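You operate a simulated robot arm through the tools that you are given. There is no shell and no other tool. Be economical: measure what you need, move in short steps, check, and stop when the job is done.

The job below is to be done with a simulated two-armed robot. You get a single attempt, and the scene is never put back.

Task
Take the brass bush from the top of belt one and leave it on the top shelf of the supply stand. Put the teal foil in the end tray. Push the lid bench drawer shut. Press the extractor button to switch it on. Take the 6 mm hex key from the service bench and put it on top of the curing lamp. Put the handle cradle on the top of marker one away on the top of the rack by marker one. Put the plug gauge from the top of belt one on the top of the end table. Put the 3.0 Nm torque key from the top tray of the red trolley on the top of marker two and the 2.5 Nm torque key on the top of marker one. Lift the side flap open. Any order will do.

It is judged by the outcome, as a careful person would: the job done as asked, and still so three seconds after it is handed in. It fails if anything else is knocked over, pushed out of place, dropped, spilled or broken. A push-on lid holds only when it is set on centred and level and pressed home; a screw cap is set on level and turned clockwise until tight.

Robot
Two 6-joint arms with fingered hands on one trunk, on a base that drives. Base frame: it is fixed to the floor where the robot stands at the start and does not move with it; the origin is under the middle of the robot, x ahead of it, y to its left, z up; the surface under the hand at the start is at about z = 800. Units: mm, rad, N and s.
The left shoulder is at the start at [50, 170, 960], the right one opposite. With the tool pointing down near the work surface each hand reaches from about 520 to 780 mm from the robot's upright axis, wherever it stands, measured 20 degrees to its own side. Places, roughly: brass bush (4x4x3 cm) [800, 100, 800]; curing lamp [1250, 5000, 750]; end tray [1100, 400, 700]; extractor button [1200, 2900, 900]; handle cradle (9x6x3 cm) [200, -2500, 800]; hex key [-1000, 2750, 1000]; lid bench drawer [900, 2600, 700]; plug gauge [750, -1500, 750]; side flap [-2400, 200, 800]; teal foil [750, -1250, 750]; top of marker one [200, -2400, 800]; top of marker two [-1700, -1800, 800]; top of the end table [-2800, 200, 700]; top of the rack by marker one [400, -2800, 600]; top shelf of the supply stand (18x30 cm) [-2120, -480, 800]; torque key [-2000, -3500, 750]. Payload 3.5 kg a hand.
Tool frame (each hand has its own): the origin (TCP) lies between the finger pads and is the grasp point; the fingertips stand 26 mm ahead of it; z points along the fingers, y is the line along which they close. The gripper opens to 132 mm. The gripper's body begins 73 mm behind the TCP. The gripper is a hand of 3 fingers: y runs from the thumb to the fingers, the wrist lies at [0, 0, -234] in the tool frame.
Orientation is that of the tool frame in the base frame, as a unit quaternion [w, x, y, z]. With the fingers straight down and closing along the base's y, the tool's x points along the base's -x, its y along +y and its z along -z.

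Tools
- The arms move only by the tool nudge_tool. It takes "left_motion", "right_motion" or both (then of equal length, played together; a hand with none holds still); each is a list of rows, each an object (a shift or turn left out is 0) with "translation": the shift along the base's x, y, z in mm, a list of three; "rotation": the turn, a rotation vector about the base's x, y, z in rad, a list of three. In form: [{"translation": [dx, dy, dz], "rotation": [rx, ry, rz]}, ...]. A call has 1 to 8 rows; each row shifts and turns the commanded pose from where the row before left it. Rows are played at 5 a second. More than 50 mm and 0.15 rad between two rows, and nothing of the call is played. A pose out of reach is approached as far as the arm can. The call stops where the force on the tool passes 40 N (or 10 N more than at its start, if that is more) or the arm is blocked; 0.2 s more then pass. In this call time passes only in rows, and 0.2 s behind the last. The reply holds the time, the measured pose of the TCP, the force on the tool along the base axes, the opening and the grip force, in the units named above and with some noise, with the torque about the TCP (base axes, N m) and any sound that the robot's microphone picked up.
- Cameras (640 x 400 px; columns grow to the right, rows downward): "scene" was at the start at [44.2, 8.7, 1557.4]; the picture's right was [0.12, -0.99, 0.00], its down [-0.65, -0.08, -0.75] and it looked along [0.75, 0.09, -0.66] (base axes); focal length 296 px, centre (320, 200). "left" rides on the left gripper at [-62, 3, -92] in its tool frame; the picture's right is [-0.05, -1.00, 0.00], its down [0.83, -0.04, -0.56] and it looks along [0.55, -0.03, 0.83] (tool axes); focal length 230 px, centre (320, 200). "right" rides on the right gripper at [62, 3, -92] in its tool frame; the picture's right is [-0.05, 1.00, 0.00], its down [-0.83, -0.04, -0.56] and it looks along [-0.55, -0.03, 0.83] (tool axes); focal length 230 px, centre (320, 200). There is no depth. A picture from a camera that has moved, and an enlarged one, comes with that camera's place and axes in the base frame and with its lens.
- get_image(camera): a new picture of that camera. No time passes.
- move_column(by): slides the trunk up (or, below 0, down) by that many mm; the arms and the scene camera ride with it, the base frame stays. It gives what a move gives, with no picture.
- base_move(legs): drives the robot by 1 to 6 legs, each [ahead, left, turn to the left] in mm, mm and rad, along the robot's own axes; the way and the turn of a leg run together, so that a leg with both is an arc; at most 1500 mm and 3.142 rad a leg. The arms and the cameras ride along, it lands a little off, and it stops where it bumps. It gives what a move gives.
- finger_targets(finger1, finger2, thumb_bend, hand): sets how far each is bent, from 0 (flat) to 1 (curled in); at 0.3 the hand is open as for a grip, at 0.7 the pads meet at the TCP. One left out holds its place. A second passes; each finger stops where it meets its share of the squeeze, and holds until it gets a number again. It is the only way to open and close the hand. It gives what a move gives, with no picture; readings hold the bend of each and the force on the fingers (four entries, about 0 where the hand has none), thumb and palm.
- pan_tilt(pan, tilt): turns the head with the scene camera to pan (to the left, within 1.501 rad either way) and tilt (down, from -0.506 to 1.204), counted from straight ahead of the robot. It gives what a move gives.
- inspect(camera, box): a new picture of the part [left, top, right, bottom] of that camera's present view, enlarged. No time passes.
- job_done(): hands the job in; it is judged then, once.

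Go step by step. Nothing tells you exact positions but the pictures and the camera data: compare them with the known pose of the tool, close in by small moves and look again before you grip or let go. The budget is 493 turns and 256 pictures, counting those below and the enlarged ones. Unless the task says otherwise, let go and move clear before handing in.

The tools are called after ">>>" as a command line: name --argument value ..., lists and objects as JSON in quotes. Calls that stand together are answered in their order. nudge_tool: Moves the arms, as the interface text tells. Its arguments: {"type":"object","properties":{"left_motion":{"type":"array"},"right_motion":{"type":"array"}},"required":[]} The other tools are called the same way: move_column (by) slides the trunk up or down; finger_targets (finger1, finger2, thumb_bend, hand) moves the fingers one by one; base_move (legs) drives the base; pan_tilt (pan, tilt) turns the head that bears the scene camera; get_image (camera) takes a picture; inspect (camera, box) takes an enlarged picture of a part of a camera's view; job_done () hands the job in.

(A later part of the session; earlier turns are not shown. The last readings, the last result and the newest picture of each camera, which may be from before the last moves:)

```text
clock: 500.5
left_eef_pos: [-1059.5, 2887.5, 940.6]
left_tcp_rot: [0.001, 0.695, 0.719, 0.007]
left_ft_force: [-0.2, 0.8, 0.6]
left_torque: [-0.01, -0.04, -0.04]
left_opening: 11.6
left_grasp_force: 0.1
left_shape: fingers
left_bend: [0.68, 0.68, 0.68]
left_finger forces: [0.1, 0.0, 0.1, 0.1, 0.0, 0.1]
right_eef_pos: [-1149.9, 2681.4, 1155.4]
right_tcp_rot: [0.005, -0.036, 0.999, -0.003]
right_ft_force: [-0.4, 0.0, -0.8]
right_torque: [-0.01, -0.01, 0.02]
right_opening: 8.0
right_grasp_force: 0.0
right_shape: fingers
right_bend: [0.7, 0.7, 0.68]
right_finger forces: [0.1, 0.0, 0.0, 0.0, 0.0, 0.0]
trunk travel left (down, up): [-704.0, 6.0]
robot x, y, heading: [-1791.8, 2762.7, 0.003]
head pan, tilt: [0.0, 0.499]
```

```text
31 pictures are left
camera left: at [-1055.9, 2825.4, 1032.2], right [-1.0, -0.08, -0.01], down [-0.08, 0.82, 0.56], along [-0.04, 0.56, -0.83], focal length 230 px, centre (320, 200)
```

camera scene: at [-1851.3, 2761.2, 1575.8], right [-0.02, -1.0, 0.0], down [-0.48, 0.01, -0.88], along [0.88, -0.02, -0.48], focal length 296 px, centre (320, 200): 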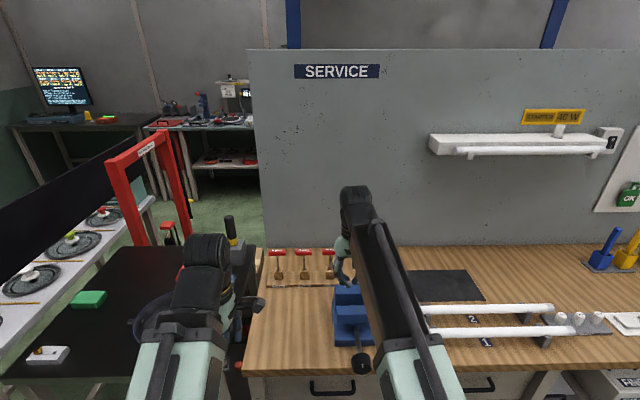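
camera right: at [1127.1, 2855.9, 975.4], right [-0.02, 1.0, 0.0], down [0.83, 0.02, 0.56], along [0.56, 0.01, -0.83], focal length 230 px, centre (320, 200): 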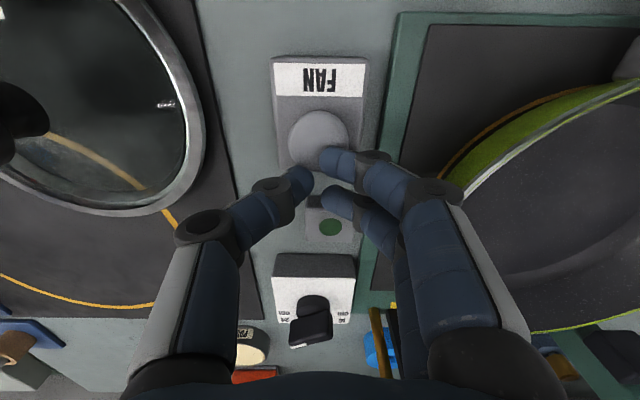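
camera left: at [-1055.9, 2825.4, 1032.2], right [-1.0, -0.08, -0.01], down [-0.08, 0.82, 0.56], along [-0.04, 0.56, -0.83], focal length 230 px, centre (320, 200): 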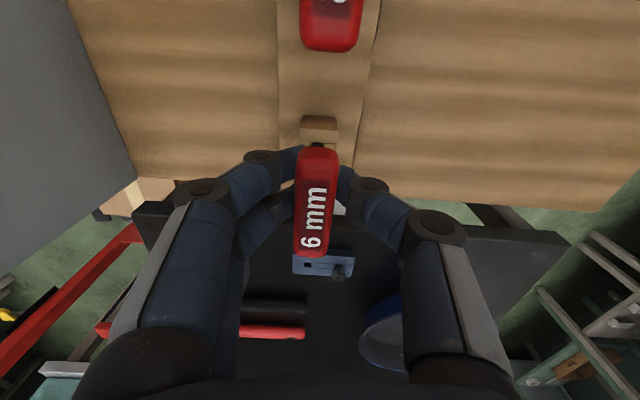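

>>> finger_targets --hand "left" --finger1 0.78 --finger2 0.78 --thumb_bend 0.76

>>> nudge_tool --left_motion '[{"translation": [0, 0, 15]}, {"translation": [0, 0, 20]}, {"translation": [0, 0, 30]}, {"translation": [0, 0, 40]}, {"translation": [0, 0, 40]}]'

>>> get_image --camera "left"

```text
clock: 501.5
left_eef_pos: [-1060.9, 2887.8, 940.4]
left_tcp_rot: [0.001, 0.696, 0.718, 0.007]
left_ft_force: [-2.7, 0.0, -2.2]
left_torque: [0.0, 0.22, 0.02]
left_opening: 0.0
left_grasp_force: 11.2
left_shape: fingers
left_bend: [0.76, 0.76, 0.73]
left_finger forces: [5.5, 6.1, 0.0, 0.0, 11.5, 0.1]
right_eef_pos: [-1151.0, 2681.9, 1155.4]
right_tcp_rot: [0.004, -0.036, 0.999, -0.003]
right_ft_force: [0.3, -0.2, -0.3]
right_torque: [0.01, 0.01, 0.01]
right_opening: 8.1
right_grasp_force: 0.0
right_shape: fingers
right_bend: [0.7, 0.7, 0.68]
right_finger forces: [0.0, 0.0, 0.1, 0.0, 0.1, 0.0]
trunk travel left (down, up): [-704.0, 6.0]
robot x, y, heading: [-1796.3, 2761.5, 0.0]
head pan, tilt: [0.0, 0.499]
```

```text
clock: 502.7
left_eef_pos: [-1060.7, 2888.0, 1087.4]
left_tcp_rot: [0.001, 0.696, 0.718, 0.007]
left_ft_force: [-0.1, -0.2, -0.4]
left_torque: [0.0, 0.0, -0.02]
left_opening: 0.0
left_grasp_force: 0.1
left_shape: fingers
left_bend: [0.76, 0.77, 0.74]
left_finger forces: [0.1, 0.0, 0.0, 0.0, 0.0, 0.0]
right_eef_pos: [-1151.3, 2680.6, 1154.5]
right_tcp_rot: [0.005, -0.036, 0.999, -0.002]
right_ft_force: [0.8, -1.1, 0.6]
right_torque: [0.03, -0.04, -0.02]
right_opening: 7.8
right_grasp_force: 0.1
right_shape: fingers
right_bend: [0.7, 0.7, 0.68]
right_finger forces: [0.0, 0.1, 0.1, 0.0, 0.0, 0.0]
trunk travel left (down, up): [-704.0, 6.0]
robot x, y, heading: [-1792.4, 2761.5, 0.001]
head pan, tilt: [0.0, 0.499]
```

```text
30 pictures are left
camera left: at [-1056.0, 2824.7, 1178.0], right [-1.0, -0.08, -0.01], down [-0.08, 0.82, 0.56], along [-0.04, 0.56, -0.83], focal length 230 px, centre (320, 200)
```

left: 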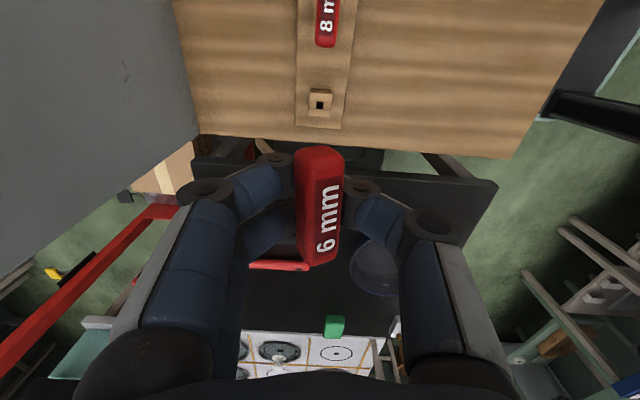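

The key has come out but the bar rides on top of the closed fingers. I squeeze again to clamp it.

>>> finger_targets --hand "left" --finger1 0.86 --finger2 0.86 --thumb_bend 0.82

>>> inspect --camera "left" --box '[220, 120, 420, 300]'

```text
clock: 503.7
left_eef_pos: [-1059.4, 2887.8, 1086.2]
left_tcp_rot: [0.001, 0.696, 0.718, 0.007]
left_ft_force: [-0.9, 0.4, -0.3]
left_torque: [-0.01, 0.03, -0.02]
left_opening: 0.0
left_grasp_force: 0.8
left_shape: fingers
left_bend: [0.8, 0.82, 0.77]
left_finger forces: [0.2, 0.1, 0.1, 0.0, 0.0, 0.0]
right_eef_pos: [-1149.7, 2680.6, 1154.0]
right_tcp_rot: [0.005, -0.036, 0.999, -0.002]
right_ft_force: [0.3, -0.4, 0.2]
right_torque: [0.01, -0.03, 0.02]
right_opening: 8.1
right_grasp_force: 0.0
right_shape: fingers
right_bend: [0.7, 0.7, 0.68]
right_finger forces: [0.0, 0.0, 0.1, 0.0, 0.1, 0.0]
trunk travel left (down, up): [-704.0, 6.0]
robot x, y, heading: [-1794.4, 2761.6, -0.003]
head pan, tilt: [0.0, 0.499]
```

```text
2.22 times, centred on (320, 210) of left
camera zoom: at [-1055.7, 2824.8, 1177.6], right [-1.0, -0.08, -0.01], down [-0.08, 0.82, 0.56], along [-0.04, 0.56, -0.83], focal length 511 px, centre (320, 178)
```

zoom: 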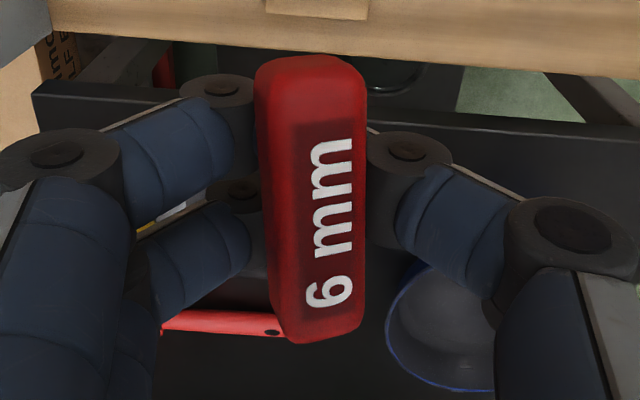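

The key hangs by its bar, not clamped. I lower it straight back into its block and re-grip the bar higher.

>>> nudge_tool --left_motion '[{"translation": [0, 0, -30]}, {"translation": [0, 0, -30]}, {"translation": [0, 0, -20]}, {"translation": [0, 0, -15]}, {"translation": [0, 0, -15]}, {"translation": [0, 0, -15]}, {"translation": [0, 0, -10]}]'

>>> get_image --camera "left"

```text
clock: 505.3
left_eef_pos: [-1061.5, 2886.8, 949.4]
left_tcp_rot: [0.002, 0.696, 0.718, 0.008]
left_ft_force: [-0.9, 0.5, -0.1]
left_torque: [0.0, 0.01, 0.02]
left_opening: 0.0
left_grasp_force: 0.4
left_shape: fingers
left_bend: [0.8, 0.82, 0.77]
left_finger forces: [0.0, 0.1, 0.0, 0.1, 0.0, 0.1]
right_eef_pos: [-1150.0, 2680.0, 1155.0]
right_tcp_rot: [0.004, -0.036, 0.999, -0.003]
right_ft_force: [0.5, -0.2, 0.6]
right_torque: [0.0, 0.01, 0.02]
right_opening: 8.1
right_grasp_force: 0.0
right_shape: fingers
right_bend: [0.7, 0.7, 0.68]
right_finger forces: [0.0, 0.0, 0.0, 0.0, 0.0, 0.1]
trunk travel left (down, up): [-704.0, 6.0]
robot x, y, heading: [-1793.5, 2763.0, -0.004]
head pan, tilt: [0.0, 0.499]
```

```text
28 pictures are left
camera left: at [-1056.6, 2824.2, 1042.4], right [-1.0, -0.08, -0.01], down [-0.08, 0.82, 0.56], along [-0.04, 0.56, -0.83], focal length 230 px, centre (320, 200)
```

left: 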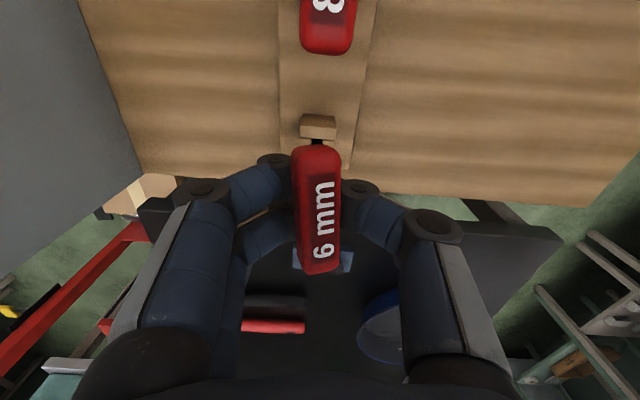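

>>> nudge_tool --left_motion '[{"translation": [0, 0, -8]}, {"translation": [0, 0, -6]}]'

>>> finger_targets --hand "left" --finger1 0.52 --finger2 0.52 --thumb_bend 0.52

>>> nudge_tool --left_motion '[{"translation": [1, 0, 12]}, {"translation": [1, 0, 12]}]'

>>> get_image --camera "left"

```text
clock: 505.9
left_eef_pos: [-1060.7, 2886.7, 937.1]
left_tcp_rot: [0.001, 0.695, 0.719, 0.007]
left_ft_force: [-0.5, -0.2, -1.2]
left_torque: [0.01, 0.01, 0.02]
left_opening: 0.0
left_grasp_force: 0.3
left_shape: fingers
left_bend: [0.8, 0.82, 0.77]
left_finger forces: [0.1, 0.1, 0.1, 0.0, 0.0, 0.0]
right_eef_pos: [-1150.5, 2680.8, 1154.5]
right_tcp_rot: [0.004, -0.036, 0.999, -0.003]
right_ft_force: [0.3, -0.1, -0.1]
right_torque: [-0.01, 0.0, 0.0]
right_opening: 7.8
right_grasp_force: 0.1
right_shape: fingers
right_bend: [0.7, 0.7, 0.68]
right_finger forces: [0.0, 0.2, 0.1, 0.0, 0.0, 0.0]
trunk travel left (down, up): [-704.0, 6.0]
robot x, y, heading: [-1793.5, 2765.2, -0.001]
head pan, tilt: [0.0, 0.499]
```

```text
clock: 506.9
left_eef_pos: [-1060.5, 2887.1, 936.6]
left_tcp_rot: [0.001, 0.696, 0.718, 0.007]
left_ft_force: [-0.1, -0.5, 0.3]
left_torque: [-0.01, 0.01, -0.04]
left_opening: 60.5
left_grasp_force: 0.1
left_shape: fingers
left_bend: [0.52, 0.52, 0.52]
left_finger forces: [0.1, 0.1, 0.0, 0.0, 0.1, 0.0]
right_eef_pos: [-1150.5, 2680.6, 1154.5]
right_tcp_rot: [0.004, -0.035, 0.999, -0.003]
right_ft_force: [0.4, -0.6, -1.0]
right_torque: [0.0, 0.05, 0.05]
right_opening: 7.9
right_grasp_force: 0.1
right_shape: fingers
right_bend: [0.7, 0.7, 0.68]
right_finger forces: [0.0, 0.1, 0.0, 0.0, 0.1, 0.0]
trunk travel left (down, up): [-704.0, 6.0]
robot x, y, heading: [-1795.5, 2761.7, -0.001]
head pan, tilt: [0.0, 0.499]
```

```text
clock: 507.5
left_eef_pos: [-1059.1, 2887.8, 961.9]
left_tcp_rot: [0.0, 0.696, 0.718, 0.006]
left_ft_force: [-0.1, 0.2, 0.3]
left_torque: [-0.02, 0.0, 0.02]
left_opening: 60.4
left_grasp_force: 0.1
left_shape: fingers
left_bend: [0.52, 0.52, 0.52]
left_finger forces: [0.0, 0.1, 0.0, 0.0, 0.0, 0.0]
right_eef_pos: [-1151.3, 2680.7, 1155.8]
right_tcp_rot: [0.005, -0.036, 0.999, -0.002]
right_ft_force: [-0.9, 0.3, -0.2]
right_torque: [0.01, -0.04, -0.01]
right_opening: 7.9
right_grasp_force: 0.0
right_shape: fingers
right_bend: [0.7, 0.7, 0.68]
right_finger forces: [0.1, 0.1, 0.1, 0.1, 0.0, 0.1]
trunk travel left (down, up): [-704.0, 6.0]
robot x, y, heading: [-1794.0, 2763.4, 0.0]
head pan, tilt: [0.0, 0.499]
```

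```text
27 pictures are left
camera left: at [-1055.7, 2825.4, 1053.3], right [-1.0, -0.08, -0.01], down [-0.08, 0.82, 0.56], along [-0.04, 0.56, -0.83], focal length 230 px, centre (320, 200)
```

left: 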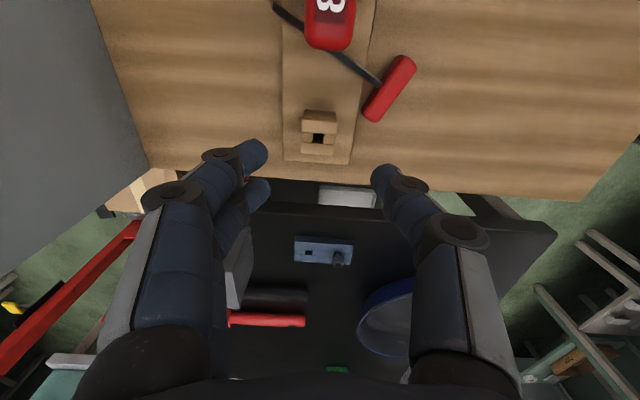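

The key missed the hole and now lies on the bench, its bar at about [-1118, 2855]. I'll pick it up by the free half of the bar: raise, rotate 27°, and move over it.

>>> nudge_tool --left_motion '[{"translation": [0, 0, 30]}, {"translation": [-15, -12, 10], "rotation": [0, 0, -0.12]}, {"translation": [-20, -14, 0], "rotation": [0, 0, -0.12]}, {"translation": [-20, -14, 0], "rotation": [0, 0, -0.12]}, {"translation": [-15, -13, 0], "rotation": [0, 0, -0.1]}]'

>>> finger_targets --hand "left" --finger1 0.55 --finger2 0.55 --thumb_bend 0.55

>>> get_image --camera "left"

```text
clock: 508.7
left_eef_pos: [-1128.0, 2834.0, 1000.4]
left_tcp_rot: [0.003, 0.842, 0.54, 0.007]
left_ft_force: [0.2, -0.8, 0.6]
left_torque: [0.02, 0.04, -0.01]
left_opening: 60.7
left_grasp_force: 0.0
left_shape: fingers
left_bend: [0.52, 0.52, 0.52]
left_finger forces: [0.1, 0.1, 0.1, 0.0, 0.0, 0.1]
right_eef_pos: [-1151.1, 2680.9, 1155.4]
right_tcp_rot: [0.005, -0.036, 0.999, -0.003]
right_ft_force: [0.3, -0.5, 0.2]
right_torque: [-0.01, -0.02, -0.03]
right_opening: 8.0
right_grasp_force: 0.0
right_shape: fingers
right_bend: [0.7, 0.7, 0.68]
right_finger forces: [0.1, 0.0, 0.0, 0.0, 0.1, 0.0]
trunk travel left (down, up): [-704.0, 6.0]
robot x, y, heading: [-1792.2, 2763.1, 0.001]
head pan, tilt: [0.0, 0.499]
```

```text
clock: 509.7
left_eef_pos: [-1127.4, 2833.6, 1000.6]
left_tcp_rot: [0.003, 0.841, 0.54, 0.007]
left_ft_force: [0.3, 0.3, 0.1]
left_torque: [-0.02, 0.0, -0.05]
left_opening: 51.8
left_grasp_force: 0.0
left_shape: fingers
left_bend: [0.55, 0.55, 0.55]
left_finger forces: [0.0, 0.0, 0.0, 0.1, 0.0, 0.0]
right_eef_pos: [-1150.1, 2681.5, 1154.8]
right_tcp_rot: [0.005, -0.035, 0.999, -0.002]
right_ft_force: [-0.3, -0.5, 0.3]
right_torque: [0.03, 0.02, 0.01]
right_opening: 8.0
right_grasp_force: 0.1
right_shape: fingers
right_bend: [0.7, 0.7, 0.68]
right_finger forces: [0.1, 0.1, 0.1, 0.0, 0.0, 0.0]
trunk travel left (down, up): [-704.0, 6.0]
robot x, y, heading: [-1791.0, 2763.3, -0.002]
head pan, tilt: [0.0, 0.499]
```

```text
26 pictures are left
camera left: at [-1151.1, 2776.9, 1092.3], right [-0.93, 0.37, -0.01], down [0.3, 0.77, 0.56], along [0.22, 0.52, -0.83], focal length 230 px, centre (320, 200)
```

left: 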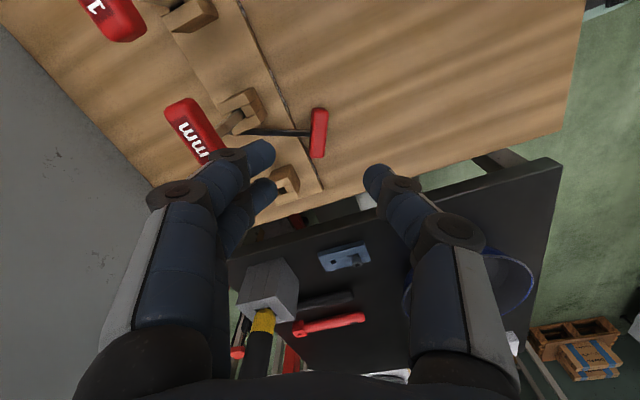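

The bar is aligned between the jaws. I lower to it carefully.

>>> nudge_tool --left_motion '[{"translation": [2, 0, -45]}, {"translation": [0, 0, -45]}, {"translation": [0, 0, -40]}, {"translation": [0, 0, -12]}]'

>>> nudge_tool --left_motion '[{"translation": [0, 0, -5]}, {"translation": [0, 0, -5]}]'

>>> get_image --camera "left"

```text
clock: 510.7
left_eef_pos: [-1126.2, 2834.2, 862.4]
left_tcp_rot: [0.004, 0.841, 0.541, 0.01]
left_ft_force: [1.7, 0.3, 24.9]
left_torque: [-0.21, -1.0, 0.03]
left_opening: 51.5
left_grasp_force: 12.8
left_shape: fingers
left_bend: [0.55, 0.6, 0.55]
left_finger forces: [0.0, 25.7, 0.0, 0.0, 0.0, 0.1]
right_eef_pos: [-1154.2, 2680.1, 1156.9]
right_tcp_rot: [0.006, -0.036, 0.999, -0.002]
right_ft_force: [-0.2, 0.8, -0.6]
right_torque: [0.01, -0.06, 0.03]
right_opening: 7.9
right_grasp_force: 0.0
right_shape: fingers
right_bend: [0.7, 0.7, 0.68]
right_finger forces: [0.1, 0.1, 0.1, 0.0, 0.1, 0.0]
trunk travel left (down, up): [-704.0, 6.0]
robot x, y, heading: [-1791.8, 2762.2, 0.003]
head pan, tilt: [0.0, 0.499]
```

```text
clock: 511.1
left_eef_pos: [-1122.9, 2833.8, 862.7]
left_tcp_rot: [0.008, 0.841, 0.541, 0.012]
left_ft_force: [-1.2, -1.5, 24.2]
left_torque: [-0.18, -0.78, -0.03]
left_opening: 51.5
left_grasp_force: 12.0
left_shape: fingers
left_bend: [0.55, 0.61, 0.55]
left_finger forces: [0.2, 23.7, 0.1, 0.1, 0.1, 0.0]
right_eef_pos: [-1151.7, 2679.9, 1155.0]
right_tcp_rot: [0.006, -0.036, 0.999, -0.002]
right_ft_force: [0.4, 0.2, -0.6]
right_torque: [-0.01, 0.02, 0.01]
right_opening: 7.9
right_grasp_force: 0.1
right_shape: fingers
right_bend: [0.7, 0.7, 0.68]
right_finger forces: [0.1, 0.0, 0.0, 0.1, 0.0, 0.0]
trunk travel left (down, up): [-704.0, 6.0]
robot x, y, heading: [-1795.8, 2759.4, 0.001]
head pan, tilt: [0.0, 0.499]
stopped in row 1 (left hand): the force on the tool passed its limit at 44 N (the readings are from after the stop); the commanded pose is now the measured one
```

```text
25 pictures are left
camera left: at [-1148.1, 2775.2, 954.2], right [-0.93, 0.37, -0.03], down [0.29, 0.77, 0.56], along [0.23, 0.52, -0.83], focal length 230 px, centre (320, 200)
```

left: 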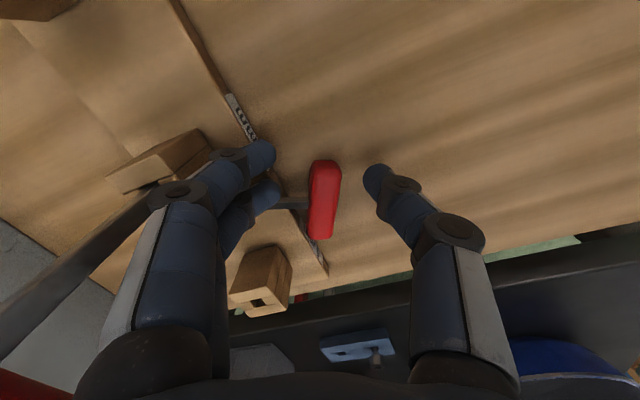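

The stand's base board blocks finger 2. I raise, curl finger 2 away, and shift so finger 1 alone can go down in the gap beside the bar's free end.

>>> nudge_tool --left_motion '[{"translation": [0, 0, 25]}, {"translation": [-8, 2, 10]}]'

>>> finger_targets --hand "left" --finger1 0.6 --finger2 1.0 --thumb_bend 0.5

>>> get_image --camera "left"

```text
clock: 511.7
left_eef_pos: [-1132.9, 2836.7, 894.3]
left_tcp_rot: [0.005, 0.841, 0.541, 0.009]
left_ft_force: [0.5, -0.5, 0.6]
left_torque: [0.01, -0.01, 0.0]
left_opening: 51.6
left_grasp_force: 0.1
left_shape: fingers
left_bend: [0.55, 0.55, 0.55]
left_finger forces: [0.1, 0.1, 0.1, 0.0, 0.1, 0.0]
right_eef_pos: [-1150.6, 2681.6, 1155.6]
right_tcp_rot: [0.005, -0.036, 0.999, -0.003]
right_ft_force: [0.1, 0.1, 0.5]
right_torque: [-0.01, 0.02, 0.0]
right_opening: 8.1
right_grasp_force: 0.0
right_shape: fingers
right_bend: [0.7, 0.7, 0.68]
right_finger forces: [0.0, 0.1, 0.0, 0.0, 0.0, 0.0]
trunk travel left (down, up): [-704.0, 6.0]
robot x, y, heading: [-1795.2, 2762.8, 0.001]
head pan, tilt: [0.0, 0.499]
```

```text
clock: 512.7
left_eef_pos: [-1131.7, 2837.0, 893.6]
left_tcp_rot: [0.006, 0.841, 0.541, 0.01]
left_ft_force: [-0.7, -0.1, 0.1]
left_torque: [0.02, 0.0, -0.02]
left_opening: 51.4
left_grasp_force: 0.1
left_shape: fingers
left_bend: [0.6, 1.0, 0.5]
left_finger forces: [0.0, 0.0, 0.1, 0.0, 0.0, 0.0]
right_eef_pos: [-1151.5, 2681.7, 1154.3]
right_tcp_rot: [0.004, -0.035, 0.999, -0.002]
right_ft_force: [0.9, 0.3, -0.7]
right_torque: [-0.02, 0.0, -0.01]
right_opening: 7.7
right_grasp_force: 0.1
right_shape: fingers
right_bend: [0.7, 0.7, 0.68]
right_finger forces: [0.0, 0.0, 0.0, 0.0, 0.0, 0.0]
trunk travel left (down, up): [-704.0, 6.0]
robot x, y, heading: [-1794.5, 2764.1, -0.001]
head pan, tilt: [0.0, 0.499]
```

```text
24 pictures are left
camera left: at [-1156.7, 2779.0, 986.2], right [-0.93, 0.37, -0.02], down [0.29, 0.77, 0.56], along [0.22, 0.52, -0.83], focal length 230 px, centre (320, 200)
```

left: 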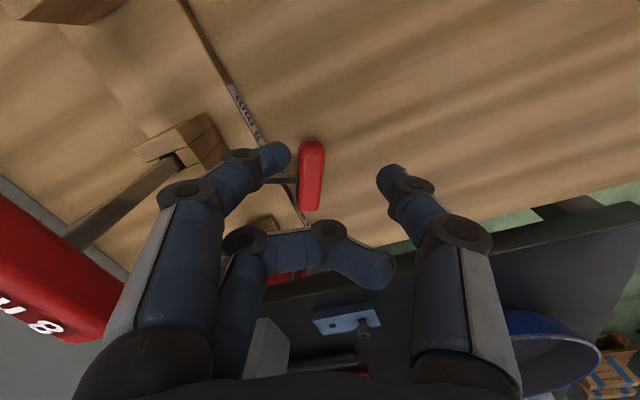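

>>> nudge_tool --left_motion '[{"translation": [5, 12, -12]}, {"translation": [0, 0, -15]}, {"translation": [0, 0, -10]}]'

>>> nudge_tool --left_motion '[{"translation": [0, 0, -5]}, {"translation": [0, 0, -4]}]'

>>> get_image --camera "left"

```text
clock: 513.5
left_eef_pos: [-1126.6, 2848.4, 858.0]
left_tcp_rot: [0.006, 0.841, 0.541, 0.01]
left_ft_force: [0.8, -1.0, 0.9]
left_torque: [-0.01, -0.01, 0.02]
left_opening: 51.6
left_grasp_force: 0.0
left_shape: fingers
left_bend: [0.6, 1.0, 0.5]
left_finger forces: [0.0, 0.0, 0.0, 0.1, 0.1, 0.0]
right_eef_pos: [-1150.6, 2681.2, 1155.2]
right_tcp_rot: [0.004, -0.036, 0.999, -0.003]
right_ft_force: [-0.6, 0.6, 0.6]
right_torque: [0.04, -0.01, 0.0]
right_opening: 8.1
right_grasp_force: 0.0
right_shape: fingers
right_bend: [0.7, 0.7, 0.68]
right_finger forces: [0.0, 0.1, 0.0, 0.1, 0.0, 0.0]
trunk travel left (down, up): [-704.0, 6.0]
robot x, y, heading: [-1788.7, 2763.0, -0.005]
head pan, tilt: [0.0, 0.499]
```

```text
clock: 514.1
left_eef_pos: [-1126.5, 2848.4, 852.7]
left_tcp_rot: [0.007, 0.841, 0.541, 0.013]
left_ft_force: [2.3, 1.2, 36.0]
left_torque: [0.57, 1.5, -0.01]
left_opening: 51.6
left_grasp_force: 17.8
left_shape: fingers
left_bend: [0.6, 1.0, 0.52]
left_finger forces: [0.0, 0.0, 0.0, 0.0, 36.3, 0.0]
right_eef_pos: [-1151.9, 2681.0, 1155.8]
right_tcp_rot: [0.005, -0.037, 0.999, -0.003]
right_ft_force: [1.1, -0.3, -0.4]
right_torque: [0.02, -0.02, 0.02]
right_opening: 7.9
right_grasp_force: 0.0
right_shape: fingers
right_bend: [0.7, 0.7, 0.68]
right_finger forces: [0.0, 0.0, 0.0, 0.0, 0.0, 0.0]
trunk travel left (down, up): [-704.0, 6.0]
robot x, y, heading: [-1794.3, 2761.3, -0.001]
head pan, tilt: [0.0, 0.499]
```

```text
23 pictures are left
camera left: at [-1152.3, 2790.4, 945.2], right [-0.93, 0.37, -0.03], down [0.29, 0.77, 0.57], along [0.23, 0.52, -0.82], focal length 230 px, centre (320, 200)
```

left: 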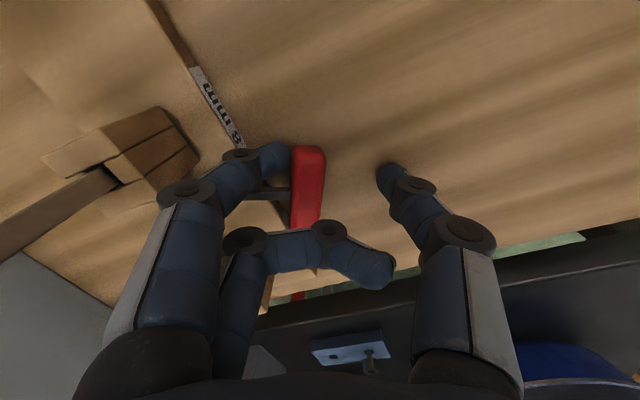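

Finger 1 is beside the bar and the thumb touches the bench. I ease up 3 mm and close thumb and finger 1.

>>> nudge_tool --left_motion '[{"translation": [0, 0, 4]}]'

>>> finger_targets --hand "left" --finger1 0.7 --thumb_bend 0.7

>>> finger_targets --hand "left" --finger1 0.76 --thumb_bend 0.76

>>> get_image --camera "left"

```text
clock: 514.5
left_eef_pos: [-1126.4, 2848.8, 852.9]
left_tcp_rot: [0.005, 0.841, 0.541, 0.011]
left_ft_force: [2.0, 0.8, 24.9]
left_torque: [0.44, 0.99, -0.07]
left_opening: 51.8
left_grasp_force: 12.4
left_shape: fingers
left_bend: [0.6, 1.0, 0.52]
left_finger forces: [0.0, 0.0, 0.0, 0.0, 24.8, 0.1]
right_eef_pos: [-1151.6, 2680.7, 1155.5]
right_tcp_rot: [0.005, -0.036, 0.999, -0.003]
right_ft_force: [0.3, -0.1, -0.9]
right_torque: [0.0, -0.01, 0.01]
right_opening: 7.8
right_grasp_force: 0.1
right_shape: fingers
right_bend: [0.7, 0.7, 0.68]
right_finger forces: [0.0, 0.0, 0.0, 0.0, 0.0, 0.0]
trunk travel left (down, up): [-704.0, 6.0]
robot x, y, heading: [-1792.0, 2761.1, -0.001]
head pan, tilt: [0.0, 0.499]
```

```text
clock: 515.5
left_eef_pos: [-1125.4, 2847.8, 852.2]
left_tcp_rot: [0.006, 0.841, 0.541, 0.011]
left_ft_force: [0.0, 0.5, -0.3]
left_torque: [0.0, 0.01, 0.01]
left_opening: 17.3
left_grasp_force: 4.0
left_shape: fingers
left_bend: [0.67, 1.0, 0.68]
left_finger forces: [4.3, 0.0, 0.1, 0.0, 4.7, 0.1]
right_eef_pos: [-1149.4, 2681.0, 1155.3]
right_tcp_rot: [0.004, -0.036, 0.999, -0.004]
right_ft_force: [0.4, -0.4, -0.9]
right_torque: [0.02, 0.01, 0.01]
right_opening: 7.9
right_grasp_force: 0.1
right_shape: fingers
right_bend: [0.7, 0.7, 0.68]
right_finger forces: [0.1, 0.0, 0.0, 0.1, 0.0, 0.0]
trunk travel left (down, up): [-704.0, 6.0]
robot x, y, heading: [-1793.2, 2762.8, -0.001]
head pan, tilt: [0.0, 0.499]
```

```text
clock: 516.5
left_eef_pos: [-1127.4, 2847.2, 851.9]
left_tcp_rot: [0.006, 0.841, 0.541, 0.011]
left_ft_force: [0.3, 1.2, 0.4]
left_torque: [0.0, -0.03, 0.08]
left_opening: 16.0
left_grasp_force: 11.2
left_shape: fingers
left_bend: [0.71, 1.0, 0.69]
left_finger forces: [11.0, 0.1, 0.0, 0.1, 11.2, 0.0]
right_eef_pos: [-1149.9, 2681.3, 1155.0]
right_tcp_rot: [0.004, -0.035, 0.999, -0.002]
right_ft_force: [0.6, 0.0, -0.3]
right_torque: [0.02, 0.02, 0.01]
right_opening: 8.1
right_grasp_force: 0.0
right_shape: fingers
right_bend: [0.7, 0.7, 0.68]
right_finger forces: [0.1, 0.0, 0.0, 0.0, 0.0, 0.0]
trunk travel left (down, up): [-704.0, 6.0]
robot x, y, heading: [-1790.6, 2763.6, -0.001]
head pan, tilt: [0.0, 0.499]
```

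```text
22 pictures are left
camera left: at [-1150.9, 2790.6, 944.2], right [-0.93, 0.37, -0.02], down [0.29, 0.77, 0.56], along [0.22, 0.52, -0.83], focal length 230 px, centre (320, 200)
```

left: 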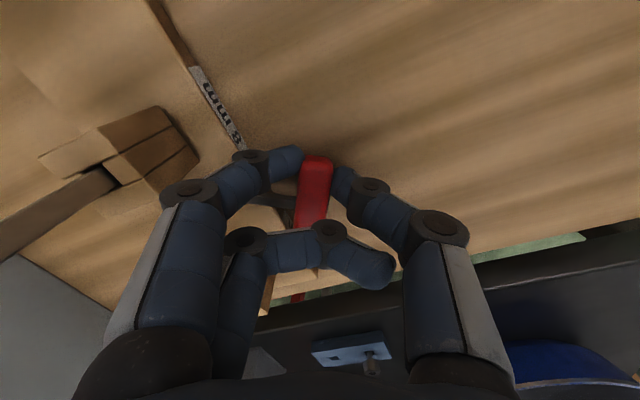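

Gripped with 11 N. I lift 15 mm, draw it out away from the 8 mm key, then raise.

>>> nudge_tool --left_motion '[{"translation": [0, 0, 8]}, {"translation": [-5, 2, 8]}, {"translation": [-20, 10, 2]}, {"translation": [-35, 16, 2]}, {"translation": [-35, 16, 2]}, {"translation": [-30, 10, 5]}]'

>>> get_image --camera "left"

```text
clock: 517.9
left_eef_pos: [-1250.8, 2902.1, 880.3]
left_tcp_rot: [0.006, 0.841, 0.541, 0.01]
left_ft_force: [-0.3, -0.9, -0.5]
left_torque: [0.0, 0.0, -0.02]
left_opening: 15.3
left_grasp_force: 10.8
left_shape: fingers
left_bend: [0.71, 1.0, 0.71]
left_finger forces: [10.9, 0.0, 0.0, 0.1, 10.8, 0.1]
right_eef_pos: [-1150.4, 2680.8, 1154.9]
right_tcp_rot: [0.005, -0.036, 0.999, -0.002]
right_ft_force: [-0.5, 0.0, -0.2]
right_torque: [-0.02, 0.02, 0.05]
right_opening: 8.2
right_grasp_force: 0.0
right_shape: fingers
right_bend: [0.7, 0.7, 0.68]
right_finger forces: [0.0, 0.1, 0.0, 0.0, 0.1, 0.0]
trunk travel left (down, up): [-704.0, 6.0]
robot x, y, heading: [-1791.9, 2762.5, 0.004]
head pan, tilt: [0.0, 0.499]
```

```text
21 pictures are left
camera left: at [-1275.6, 2844.1, 970.8], right [-0.93, 0.37, -0.02], down [0.29, 0.77, 0.56], along [0.22, 0.52, -0.83], focal length 230 px, centre (320, 200)
```

left: 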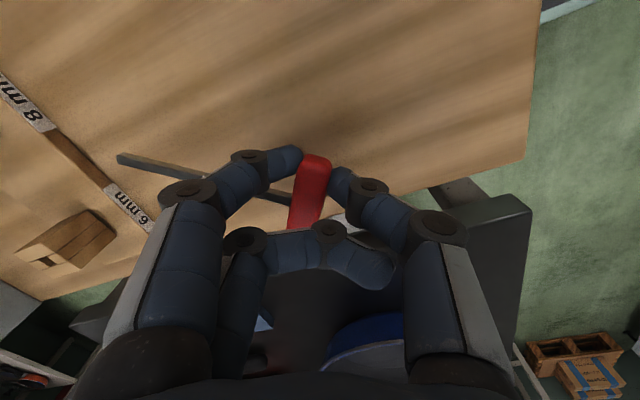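

The key is held well. I tighten a little, raise it, back off and take the known route: south, east, then north to the curing lamp.

>>> finger_targets --hand "left" --finger1 0.8 --thumb_bend 0.79

>>> nudge_tool --left_motion '[{"translation": [0, 0, 40]}, {"translation": [0, 0, 45]}, {"translation": [-10, 0, 45]}, {"translation": [-20, 0, 30]}]'

>>> base_move --legs '[[-110, 0, 0], [0, 0, 1.5708]]'

```text
clock: 518.9
left_eef_pos: [-1250.6, 2901.7, 878.4]
left_tcp_rot: [0.005, 0.841, 0.541, 0.01]
left_ft_force: [-0.7, 0.4, 0.0]
left_torque: [0.01, 0.01, -0.03]
left_opening: 14.8
left_grasp_force: 12.2
left_shape: fingers
left_bend: [0.71, 1.0, 0.73]
left_finger forces: [13.1, 0.1, 0.0, 0.0, 12.8, 0.1]
right_eef_pos: [-1150.4, 2681.8, 1154.8]
right_tcp_rot: [0.004, -0.036, 0.999, -0.002]
right_ft_force: [0.1, 0.3, -0.2]
right_torque: [0.0, 0.0, 0.01]
right_opening: 7.9
right_grasp_force: 0.1
right_shape: fingers
right_bend: [0.7, 0.7, 0.68]
right_finger forces: [0.0, 0.0, 0.0, 0.1, 0.0, 0.0]
trunk travel left (down, up): [-704.0, 6.0]
robot x, y, heading: [-1795.6, 2766.5, 0.002]
head pan, tilt: [0.0, 0.499]
```

```text
clock: 519.9
left_eef_pos: [-1285.2, 2902.1, 1038.6]
left_tcp_rot: [0.005, 0.841, 0.541, 0.01]
left_ft_force: [0.8, 0.9, -0.3]
left_torque: [-0.02, -0.02, 0.01]
left_opening: 15.1
left_grasp_force: 12.7
left_shape: fingers
left_bend: [0.71, 1.0, 0.73]
left_finger forces: [13.0, 0.0, 0.1, 0.0, 12.8, 0.1]
right_eef_pos: [-1151.8, 2682.1, 1155.4]
right_tcp_rot: [0.005, -0.035, 0.999, -0.002]
right_ft_force: [-0.5, 1.5, 0.1]
right_torque: [-0.01, 0.0, 0.0]
right_opening: 7.9
right_grasp_force: 0.0
right_shape: fingers
right_bend: [0.7, 0.7, 0.68]
right_finger forces: [0.0, 0.1, 0.0, 0.0, 0.0, 0.1]
trunk travel left (down, up): [-704.0, 6.0]
robot x, y, heading: [-1790.7, 2764.3, -0.003]
head pan, tilt: [0.0, 0.499]
```

```text
clock: 524.9
left_eef_pos: [-2044.7, 3271.9, 1037.9]
left_tcp_rot: [-0.003, 0.209, 0.978, 0.011]
left_ft_force: [0.4, 0.2, -0.8]
left_torque: [0.02, -0.01, 0.0]
left_opening: 14.7
left_grasp_force: 12.9
left_shape: fingers
left_bend: [0.71, 1.0, 0.73]
left_finger forces: [12.5, 0.0, 0.0, 0.0, 12.5, 0.0]
right_eef_pos: [-1824.4, 3404.6, 1154.4]
right_tcp_rot: [-0.004, 0.735, -0.679, -0.001]
right_ft_force: [0.2, 0.3, -0.1]
right_torque: [0.04, 0.0, -0.03]
right_opening: 7.9
right_grasp_force: 0.0
right_shape: fingers
right_bend: [0.7, 0.7, 0.68]
right_finger forces: [0.1, 0.0, 0.0, 0.0, 0.0, 0.0]
trunk travel left (down, up): [-704.0, 6.0]
robot x, y, heading: [-1902.9, 2764.5, 1.578]
head pan, tilt: [0.0, 0.499]
```

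>>> base_move --legs '[[0, 0, -0.008], [-1400, 0, 0], [-950, 0, 0]]'

>>> base_move --legs '[[0, -1400, 0], [0, -540, 0]]'

```text
clock: 536.8
left_eef_pos: [-2050.0, 920.2, 1037.7]
left_tcp_rot: [-0.003, 0.204, 0.979, 0.01]
left_ft_force: [-0.5, 0.5, -0.9]
left_torque: [0.0, 0.01, 0.02]
left_opening: 14.5
left_grasp_force: 12.5
left_shape: fingers
left_bend: [0.71, 1.0, 0.73]
left_finger forces: [12.7, 0.0, 0.0, 0.0, 12.4, 0.0]
right_eef_pos: [-1830.3, 1054.6, 1155.0]
right_tcp_rot: [-0.005, 0.737, -0.676, -0.001]
right_ft_force: [0.2, 0.1, -1.0]
right_torque: [0.02, 0.01, 0.01]
right_opening: 8.1
right_grasp_force: 0.2
right_shape: fingers
right_bend: [0.7, 0.7, 0.68]
right_finger forces: [0.0, 0.0, 0.1, 0.0, 0.0, 0.0]
trunk travel left (down, up): [-704.0, 6.0]
robot x, y, heading: [-1900.9, 415.2, 1.587]
head pan, tilt: [0.0, 0.499]
```

```text
clock: 546.6
left_eef_pos: [-74.4, 928.5, 1037.1]
left_tcp_rot: [-0.004, 0.212, 0.977, 0.011]
left_ft_force: [0.1, -0.1, -0.8]
left_torque: [-0.03, -0.01, 0.02]
left_opening: 14.4
left_grasp_force: 12.0
left_shape: fingers
left_bend: [0.71, 1.0, 0.73]
left_finger forces: [12.6, 0.1, 0.1, 0.0, 12.5, 0.0]
right_eef_pos: [146.3, 1061.0, 1154.3]
right_tcp_rot: [-0.004, 0.731, -0.682, -0.002]
right_ft_force: [0.9, 0.2, -0.5]
right_torque: [-0.01, 0.04, -0.01]
right_opening: 7.9
right_grasp_force: 0.1
right_shape: fingers
right_bend: [0.7, 0.7, 0.68]
right_finger forces: [0.0, 0.1, 0.1, 0.0, 0.0, 0.0]
trunk travel left (down, up): [-704.0, 6.0]
robot x, y, heading: [64.9, 415.4, 1.571]
head pan, tilt: [0.0, 0.499]
```

>>> base_move --legs '[[1400, 0, 0], [0, -200, 0], [1450, 0, 0]]'

>>> pan_tilt --pan -0.45 --tilt 0.45

>>> get_image --camera "scene"

```text
clock: 561.6
left_eef_pos: [44.9, 3783.0, 1037.2]
left_tcp_rot: [-0.004, 0.194, 0.981, 0.011]
left_ft_force: [0.6, 0.7, -0.5]
left_torque: [0.0, 0.01, 0.02]
left_opening: 14.4
left_grasp_force: 12.5
left_shape: fingers
left_bend: [0.71, 1.0, 0.73]
left_finger forces: [12.7, 0.1, 0.1, 0.1, 12.5, 0.0]
right_eef_pos: [262.4, 3923.1, 1155.4]
right_tcp_rot: [-0.005, 0.744, -0.669, -0.002]
right_ft_force: [-0.4, 0.5, -0.7]
right_torque: [-0.05, -0.02, 0.01]
right_opening: 7.9
right_grasp_force: 0.0
right_shape: fingers
right_bend: [0.7, 0.7, 0.68]
right_finger forces: [0.0, 0.0, 0.0, 0.0, 0.0, 0.0]
trunk travel left (down, up): [-704.0, 6.0]
robot x, y, heading: [204.6, 3276.4, 1.609]
head pan, tilt: [0.0, 0.499]
```

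```text
clock: 562.5
left_eef_pos: [45.2, 3783.3, 1037.9]
left_tcp_rot: [-0.003, 0.195, 0.981, 0.011]
left_ft_force: [-0.2, -0.5, -0.7]
left_torque: [-0.03, 0.0, -0.03]
left_opening: 14.4
left_grasp_force: 12.4
left_shape: fingers
left_bend: [0.71, 1.0, 0.73]
left_finger forces: [12.7, 0.1, 0.0, 0.1, 12.6, 0.1]
right_eef_pos: [262.9, 3921.5, 1155.2]
right_tcp_rot: [-0.005, 0.743, -0.669, -0.002]
right_ft_force: [0.2, 0.2, 0.0]
right_torque: [-0.01, -0.02, 0.02]
right_opening: 8.1
right_grasp_force: 0.1
right_shape: fingers
right_bend: [0.7, 0.7, 0.68]
right_finger forces: [0.1, 0.1, 0.0, 0.0, 0.0, 0.0]
trunk travel left (down, up): [-704.0, 6.0]
robot x, y, heading: [204.3, 3276.0, 1.608]
head pan, tilt: [-0.45, 0.45]
```

```text
20 pictures are left
camera scene: at [243.6, 3320.9, 1710.2], right [0.92, -0.4, 0.0], down [-0.17, -0.4, -0.9], along [0.36, 0.82, -0.44], focal length 296 px, centre (320, 200)
```

scene: 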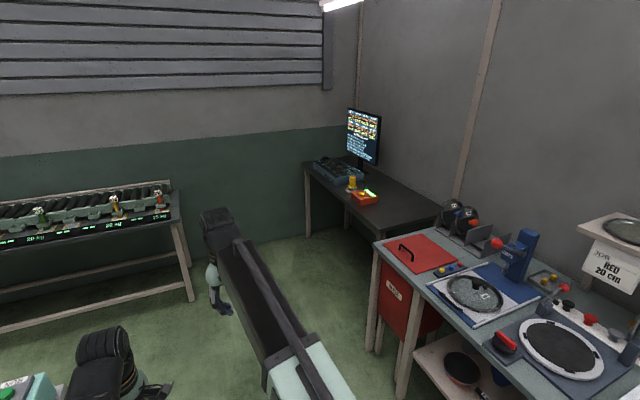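

>>> inspect --camera "scene" --box '[290, 100, 450, 240]'

```text
2.86 times, centred on (370, 170) of scene
camera zoom: at [243.6, 3320.9, 1710.2], right [0.92, -0.4, 0.0], down [-0.17, -0.4, -0.9], along [0.36, 0.82, -0.44], focal length 846 px, centre (177, 286)
```

zoom: 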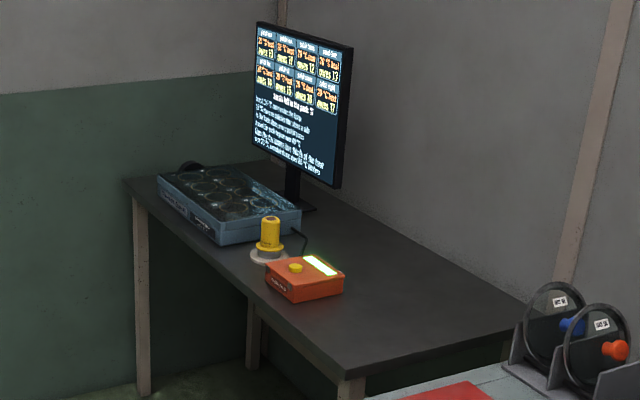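

Candidates on the far desk are the orange box with a glowing strip and a yellow lamp near [1310, 4950–5145]. I drive nearer and face the desk to read labels.

>>> base_move --legs '[[0, -230, -0.04], [1450, 0, 0], [180, 0, 0], [0, 0, -1.5708]]'

>>> pan_tilt --pan 0.1 --tilt 0.6

>>> get_image --camera "scene"

```text
clock: 575.9
left_eef_pos: [964.9, 5042.7, 1038.2]
left_tcp_rot: [0.005, 0.84, 0.542, 0.009]
left_ft_force: [-0.6, 0.2, -1.5]
left_torque: [0.02, 0.03, 0.03]
left_opening: 14.5
left_grasp_force: 12.5
left_shape: fingers
left_bend: [0.71, 1.0, 0.73]
left_finger forces: [12.6, 0.0, 0.0, 0.0, 12.3, 0.0]
right_eef_pos: [1096.8, 4821.6, 1154.9]
right_tcp_rot: [0.004, -0.037, 0.999, -0.002]
right_ft_force: [-0.1, -0.7, 0.5]
right_torque: [0.02, 0.03, -0.05]
right_opening: 7.9
right_grasp_force: 0.1
right_shape: fingers
right_bend: [0.7, 0.7, 0.68]
right_finger forces: [0.1, 0.1, 0.1, 0.0, 0.1, 0.0]
trunk travel left (down, up): [-704.0, 6.0]
robot x, y, heading: [453.3, 4903.4, 0.004]
head pan, tilt: [-0.45, 0.45]
```

```text
clock: 576.9
left_eef_pos: [965.0, 5040.7, 1037.9]
left_tcp_rot: [0.005, 0.84, 0.543, 0.009]
left_ft_force: [-0.1, -0.5, -0.2]
left_torque: [0.01, 0.01, 0.01]
left_opening: 14.4
left_grasp_force: 12.2
left_shape: fingers
left_bend: [0.71, 1.0, 0.73]
left_finger forces: [12.5, 0.0, 0.1, 0.0, 12.3, 0.0]
right_eef_pos: [1097.6, 4820.8, 1155.8]
right_tcp_rot: [0.004, -0.036, 0.999, -0.004]
right_ft_force: [-0.2, -0.5, 0.0]
right_torque: [0.02, 0.03, 0.01]
right_opening: 7.9
right_grasp_force: 0.1
right_shape: fingers
right_bend: [0.7, 0.7, 0.68]
right_finger forces: [0.0, 0.0, 0.0, 0.0, 0.1, 0.0]
trunk travel left (down, up): [-704.0, 6.0]
robot x, y, heading: [456.4, 4897.0, 0.002]
head pan, tilt: [0.099, 0.6]
```

```text
18 pictures are left
camera scene: at [503.4, 4908.0, 1696.7], right [0.1, -0.99, 0.0], down [-0.56, -0.06, -0.83], along [0.82, 0.08, -0.56], focal length 296 px, centre (320, 200)
```

scene: 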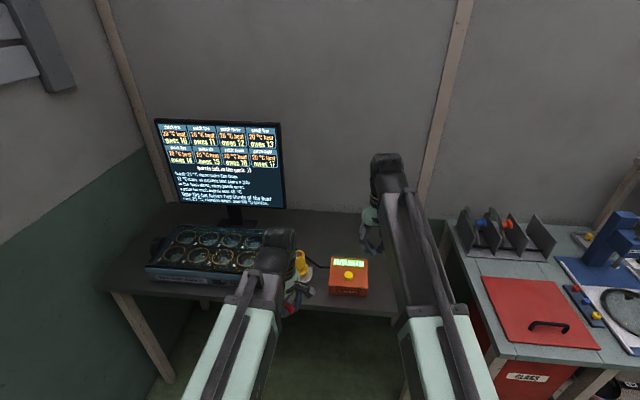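

>>> inspect --camera "scene" --box '[135, 210, 385, 310]'

```text
2.56 times, centred on (260, 260) of scene
camera zoom: at [503.4, 4908.0, 1696.7], right [0.1, -0.99, 0.0], down [-0.56, -0.06, -0.83], along [0.82, 0.08, -0.56], focal length 758 px, centre (474, 46)
```

zoom: 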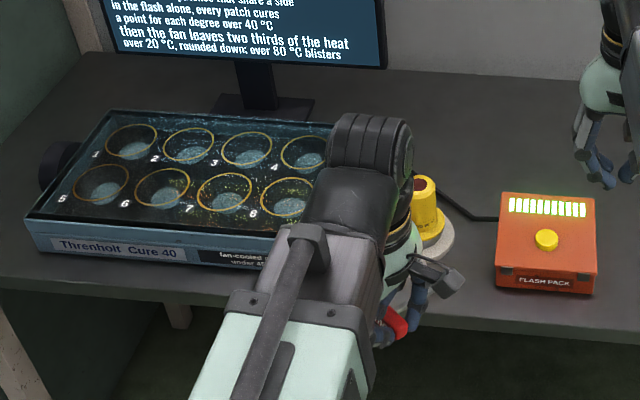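

The boxes read "FLASH PACK" (orange) and "Threnholt Cure 40" (blue), with a yellow lamp between, partly hidden by the left arm. I shift the base to see the lamp clearly before deciding.

>>> base_move --legs '[[0, 260, 0]]'

>>> pan_tilt --pan -0.1 --tilt 0.7

>>> get_image --camera "scene"

```text
clock: 578.7
left_eef_pos: [965.1, 5293.0, 1037.9]
left_tcp_rot: [0.006, 0.842, 0.54, 0.011]
left_ft_force: [-0.2, 0.5, -0.9]
left_torque: [-0.05, 0.02, 0.03]
left_opening: 14.0
left_grasp_force: 12.9
left_shape: fingers
left_bend: [0.71, 1.0, 0.73]
left_finger forces: [12.5, 0.0, 0.0, 0.0, 12.5, 0.0]
right_eef_pos: [1097.0, 5071.7, 1154.2]
right_tcp_rot: [0.004, -0.035, 0.999, -0.003]
right_ft_force: [-0.4, 0.5, 0.5]
right_torque: [-0.01, 0.02, 0.01]
right_opening: 8.0
right_grasp_force: 0.0
right_shape: fingers
right_bend: [0.7, 0.7, 0.68]
right_finger forces: [0.0, 0.0, 0.1, 0.1, 0.0, 0.1]
trunk travel left (down, up): [-704.0, 6.0]
robot x, y, heading: [455.7, 5152.7, -0.0]
head pan, tilt: [0.099, 0.6]
```

```text
clock: 579.5
left_eef_pos: [965.4, 5292.6, 1037.1]
left_tcp_rot: [0.005, 0.842, 0.54, 0.009]
left_ft_force: [-0.1, -0.1, 0.1]
left_torque: [0.01, 0.02, -0.01]
left_opening: 14.3
left_grasp_force: 12.3
left_shape: fingers
left_bend: [0.71, 1.0, 0.73]
left_finger forces: [12.5, 0.1, 0.0, 0.0, 12.3, 0.0]
right_eef_pos: [1096.4, 5070.3, 1155.3]
right_tcp_rot: [0.005, -0.036, 0.999, -0.003]
right_ft_force: [-0.3, 0.6, -1.0]
right_torque: [-0.01, 0.02, 0.0]
right_opening: 8.1
right_grasp_force: 0.0
right_shape: fingers
right_bend: [0.7, 0.7, 0.68]
right_finger forces: [0.0, 0.0, 0.1, 0.0, 0.1, 0.0]
trunk travel left (down, up): [-704.0, 6.0]
robot x, y, heading: [454.5, 5150.9, -0.001]
head pan, tilt: [-0.099, 0.7]
```

```text
16 pictures are left
camera scene: at [499.7, 5143.5, 1688.1], right [-0.1, -0.99, 0.0], down [-0.64, 0.06, -0.77], along [0.76, -0.08, -0.64], focal length 296 px, centre (320, 200)
```

scene: 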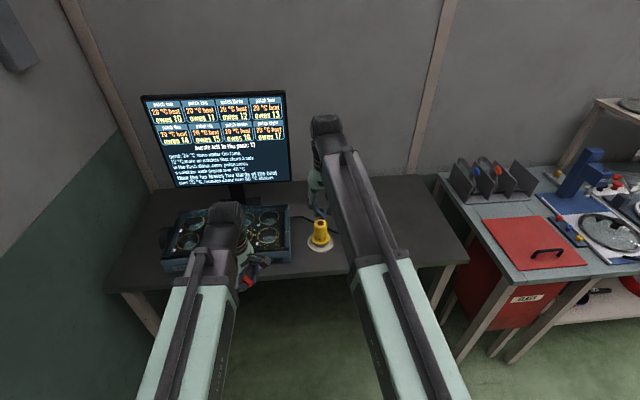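

>>> inspect --camera "scene" --box '[150, 90, 300, 190]'

>>> inspect --camera "scene" --box '[285, 205, 355, 265]'

```text
4.00 times, centred on (225, 140) of scene
camera zoom: at [499.7, 5143.5, 1688.1], right [-0.1, -0.99, 0.0], down [-0.64, 0.06, -0.77], along [0.76, -0.08, -0.64], focal length 1185 px, centre (700, 440)
```

zoom: 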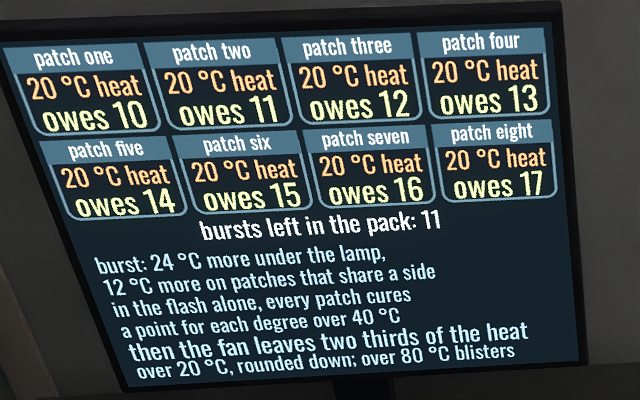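

```text
6.67 times, centred on (320, 235) of scene
camera zoom: at [499.7, 5143.5, 1688.1], right [-0.1, -0.99, 0.0], down [-0.64, 0.06, -0.77], along [0.76, -0.08, -0.64], focal length 1975 px, centre (320, -33)
```

zoom: 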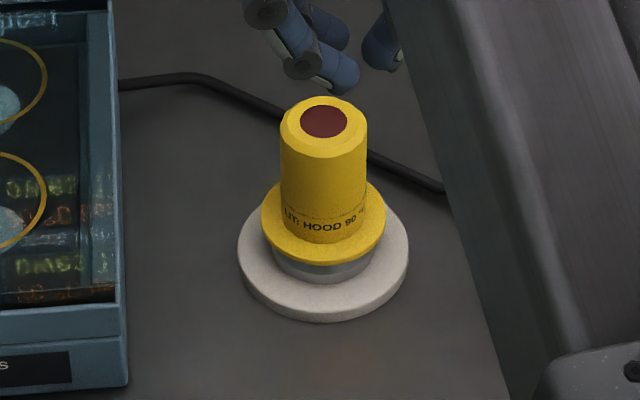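

The screen speaks of patches "under the lamp": the yellow hooded lamp at about [1326, 5053] is the curing lamp, top at z≈870. I bring the key over, staying high, and look again with the hand camera.

>>> base_move --legs '[[0, -200, 0], [155, 0, 0]]'

>>> nudge_tool --left_motion '[{"translation": [36, -8, -10]}, {"translation": [36, -8, -10]}, {"translation": [36, -8, -10]}, {"translation": [30, -8, -10]}]'

>>> get_image --camera "left"

```text
clock: 582.1
left_eef_pos: [1123.5, 5088.8, 1037.0]
left_tcp_rot: [0.006, 0.841, 0.541, 0.01]
left_ft_force: [0.0, -0.3, -1.9]
left_torque: [-0.01, 0.01, 0.02]
left_opening: 14.3
left_grasp_force: 12.4
left_shape: fingers
left_bend: [0.71, 1.0, 0.73]
left_finger forces: [12.4, 0.0, 0.1, 0.0, 12.3, 0.0]
right_eef_pos: [1255.0, 4866.0, 1153.0]
right_tcp_rot: [0.004, -0.034, 0.999, -0.002]
right_ft_force: [0.9, 0.0, 0.0]
right_torque: [0.03, 0.0, 0.0]
right_opening: 8.3
right_grasp_force: 0.1
right_shape: fingers
right_bend: [0.7, 0.7, 0.68]
right_finger forces: [0.1, 0.0, 0.0, 0.1, 0.0, 0.0]
trunk travel left (down, up): [-704.0, 6.0]
robot x, y, heading: [614.3, 4945.3, 0.003]
head pan, tilt: [-0.099, 0.7]
```

```text
clock: 583.1
left_eef_pos: [1259.6, 5054.7, 997.3]
left_tcp_rot: [0.005, 0.842, 0.539, 0.009]
left_ft_force: [0.7, 0.5, -0.7]
left_torque: [-0.01, -0.03, 0.01]
left_opening: 14.1
left_grasp_force: 12.4
left_shape: fingers
left_bend: [0.71, 1.0, 0.73]
left_finger forces: [12.6, 0.0, 0.1, 0.1, 12.5, 0.0]
right_eef_pos: [1251.7, 4866.7, 1155.4]
right_tcp_rot: [0.004, -0.034, 0.999, -0.002]
right_ft_force: [0.4, 0.2, 0.1]
right_torque: [0.01, -0.01, -0.01]
right_opening: 8.1
right_grasp_force: 0.1
right_shape: fingers
right_bend: [0.7, 0.7, 0.68]
right_finger forces: [0.0, 0.0, 0.0, 0.1, 0.0, 0.0]
trunk travel left (down, up): [-704.0, 6.0]
robot x, y, heading: [611.4, 4948.6, -0.003]
head pan, tilt: [-0.099, 0.7]
```

```text
13 pictures are left
camera left: at [1234.6, 4996.4, 1089.4], right [-0.93, 0.37, -0.02], down [0.3, 0.77, 0.56], along [0.22, 0.52, -0.83], focal length 230 px, centre (320, 200)
```

left: 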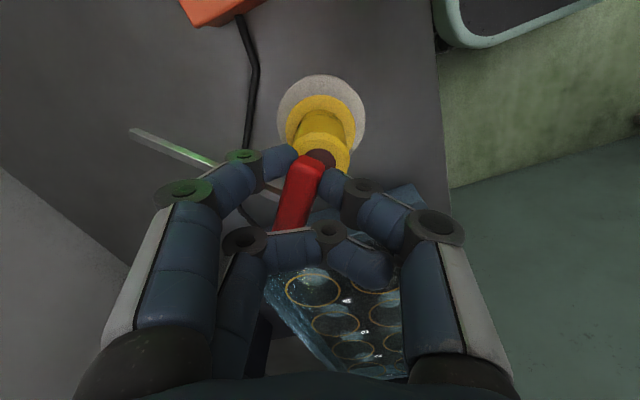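

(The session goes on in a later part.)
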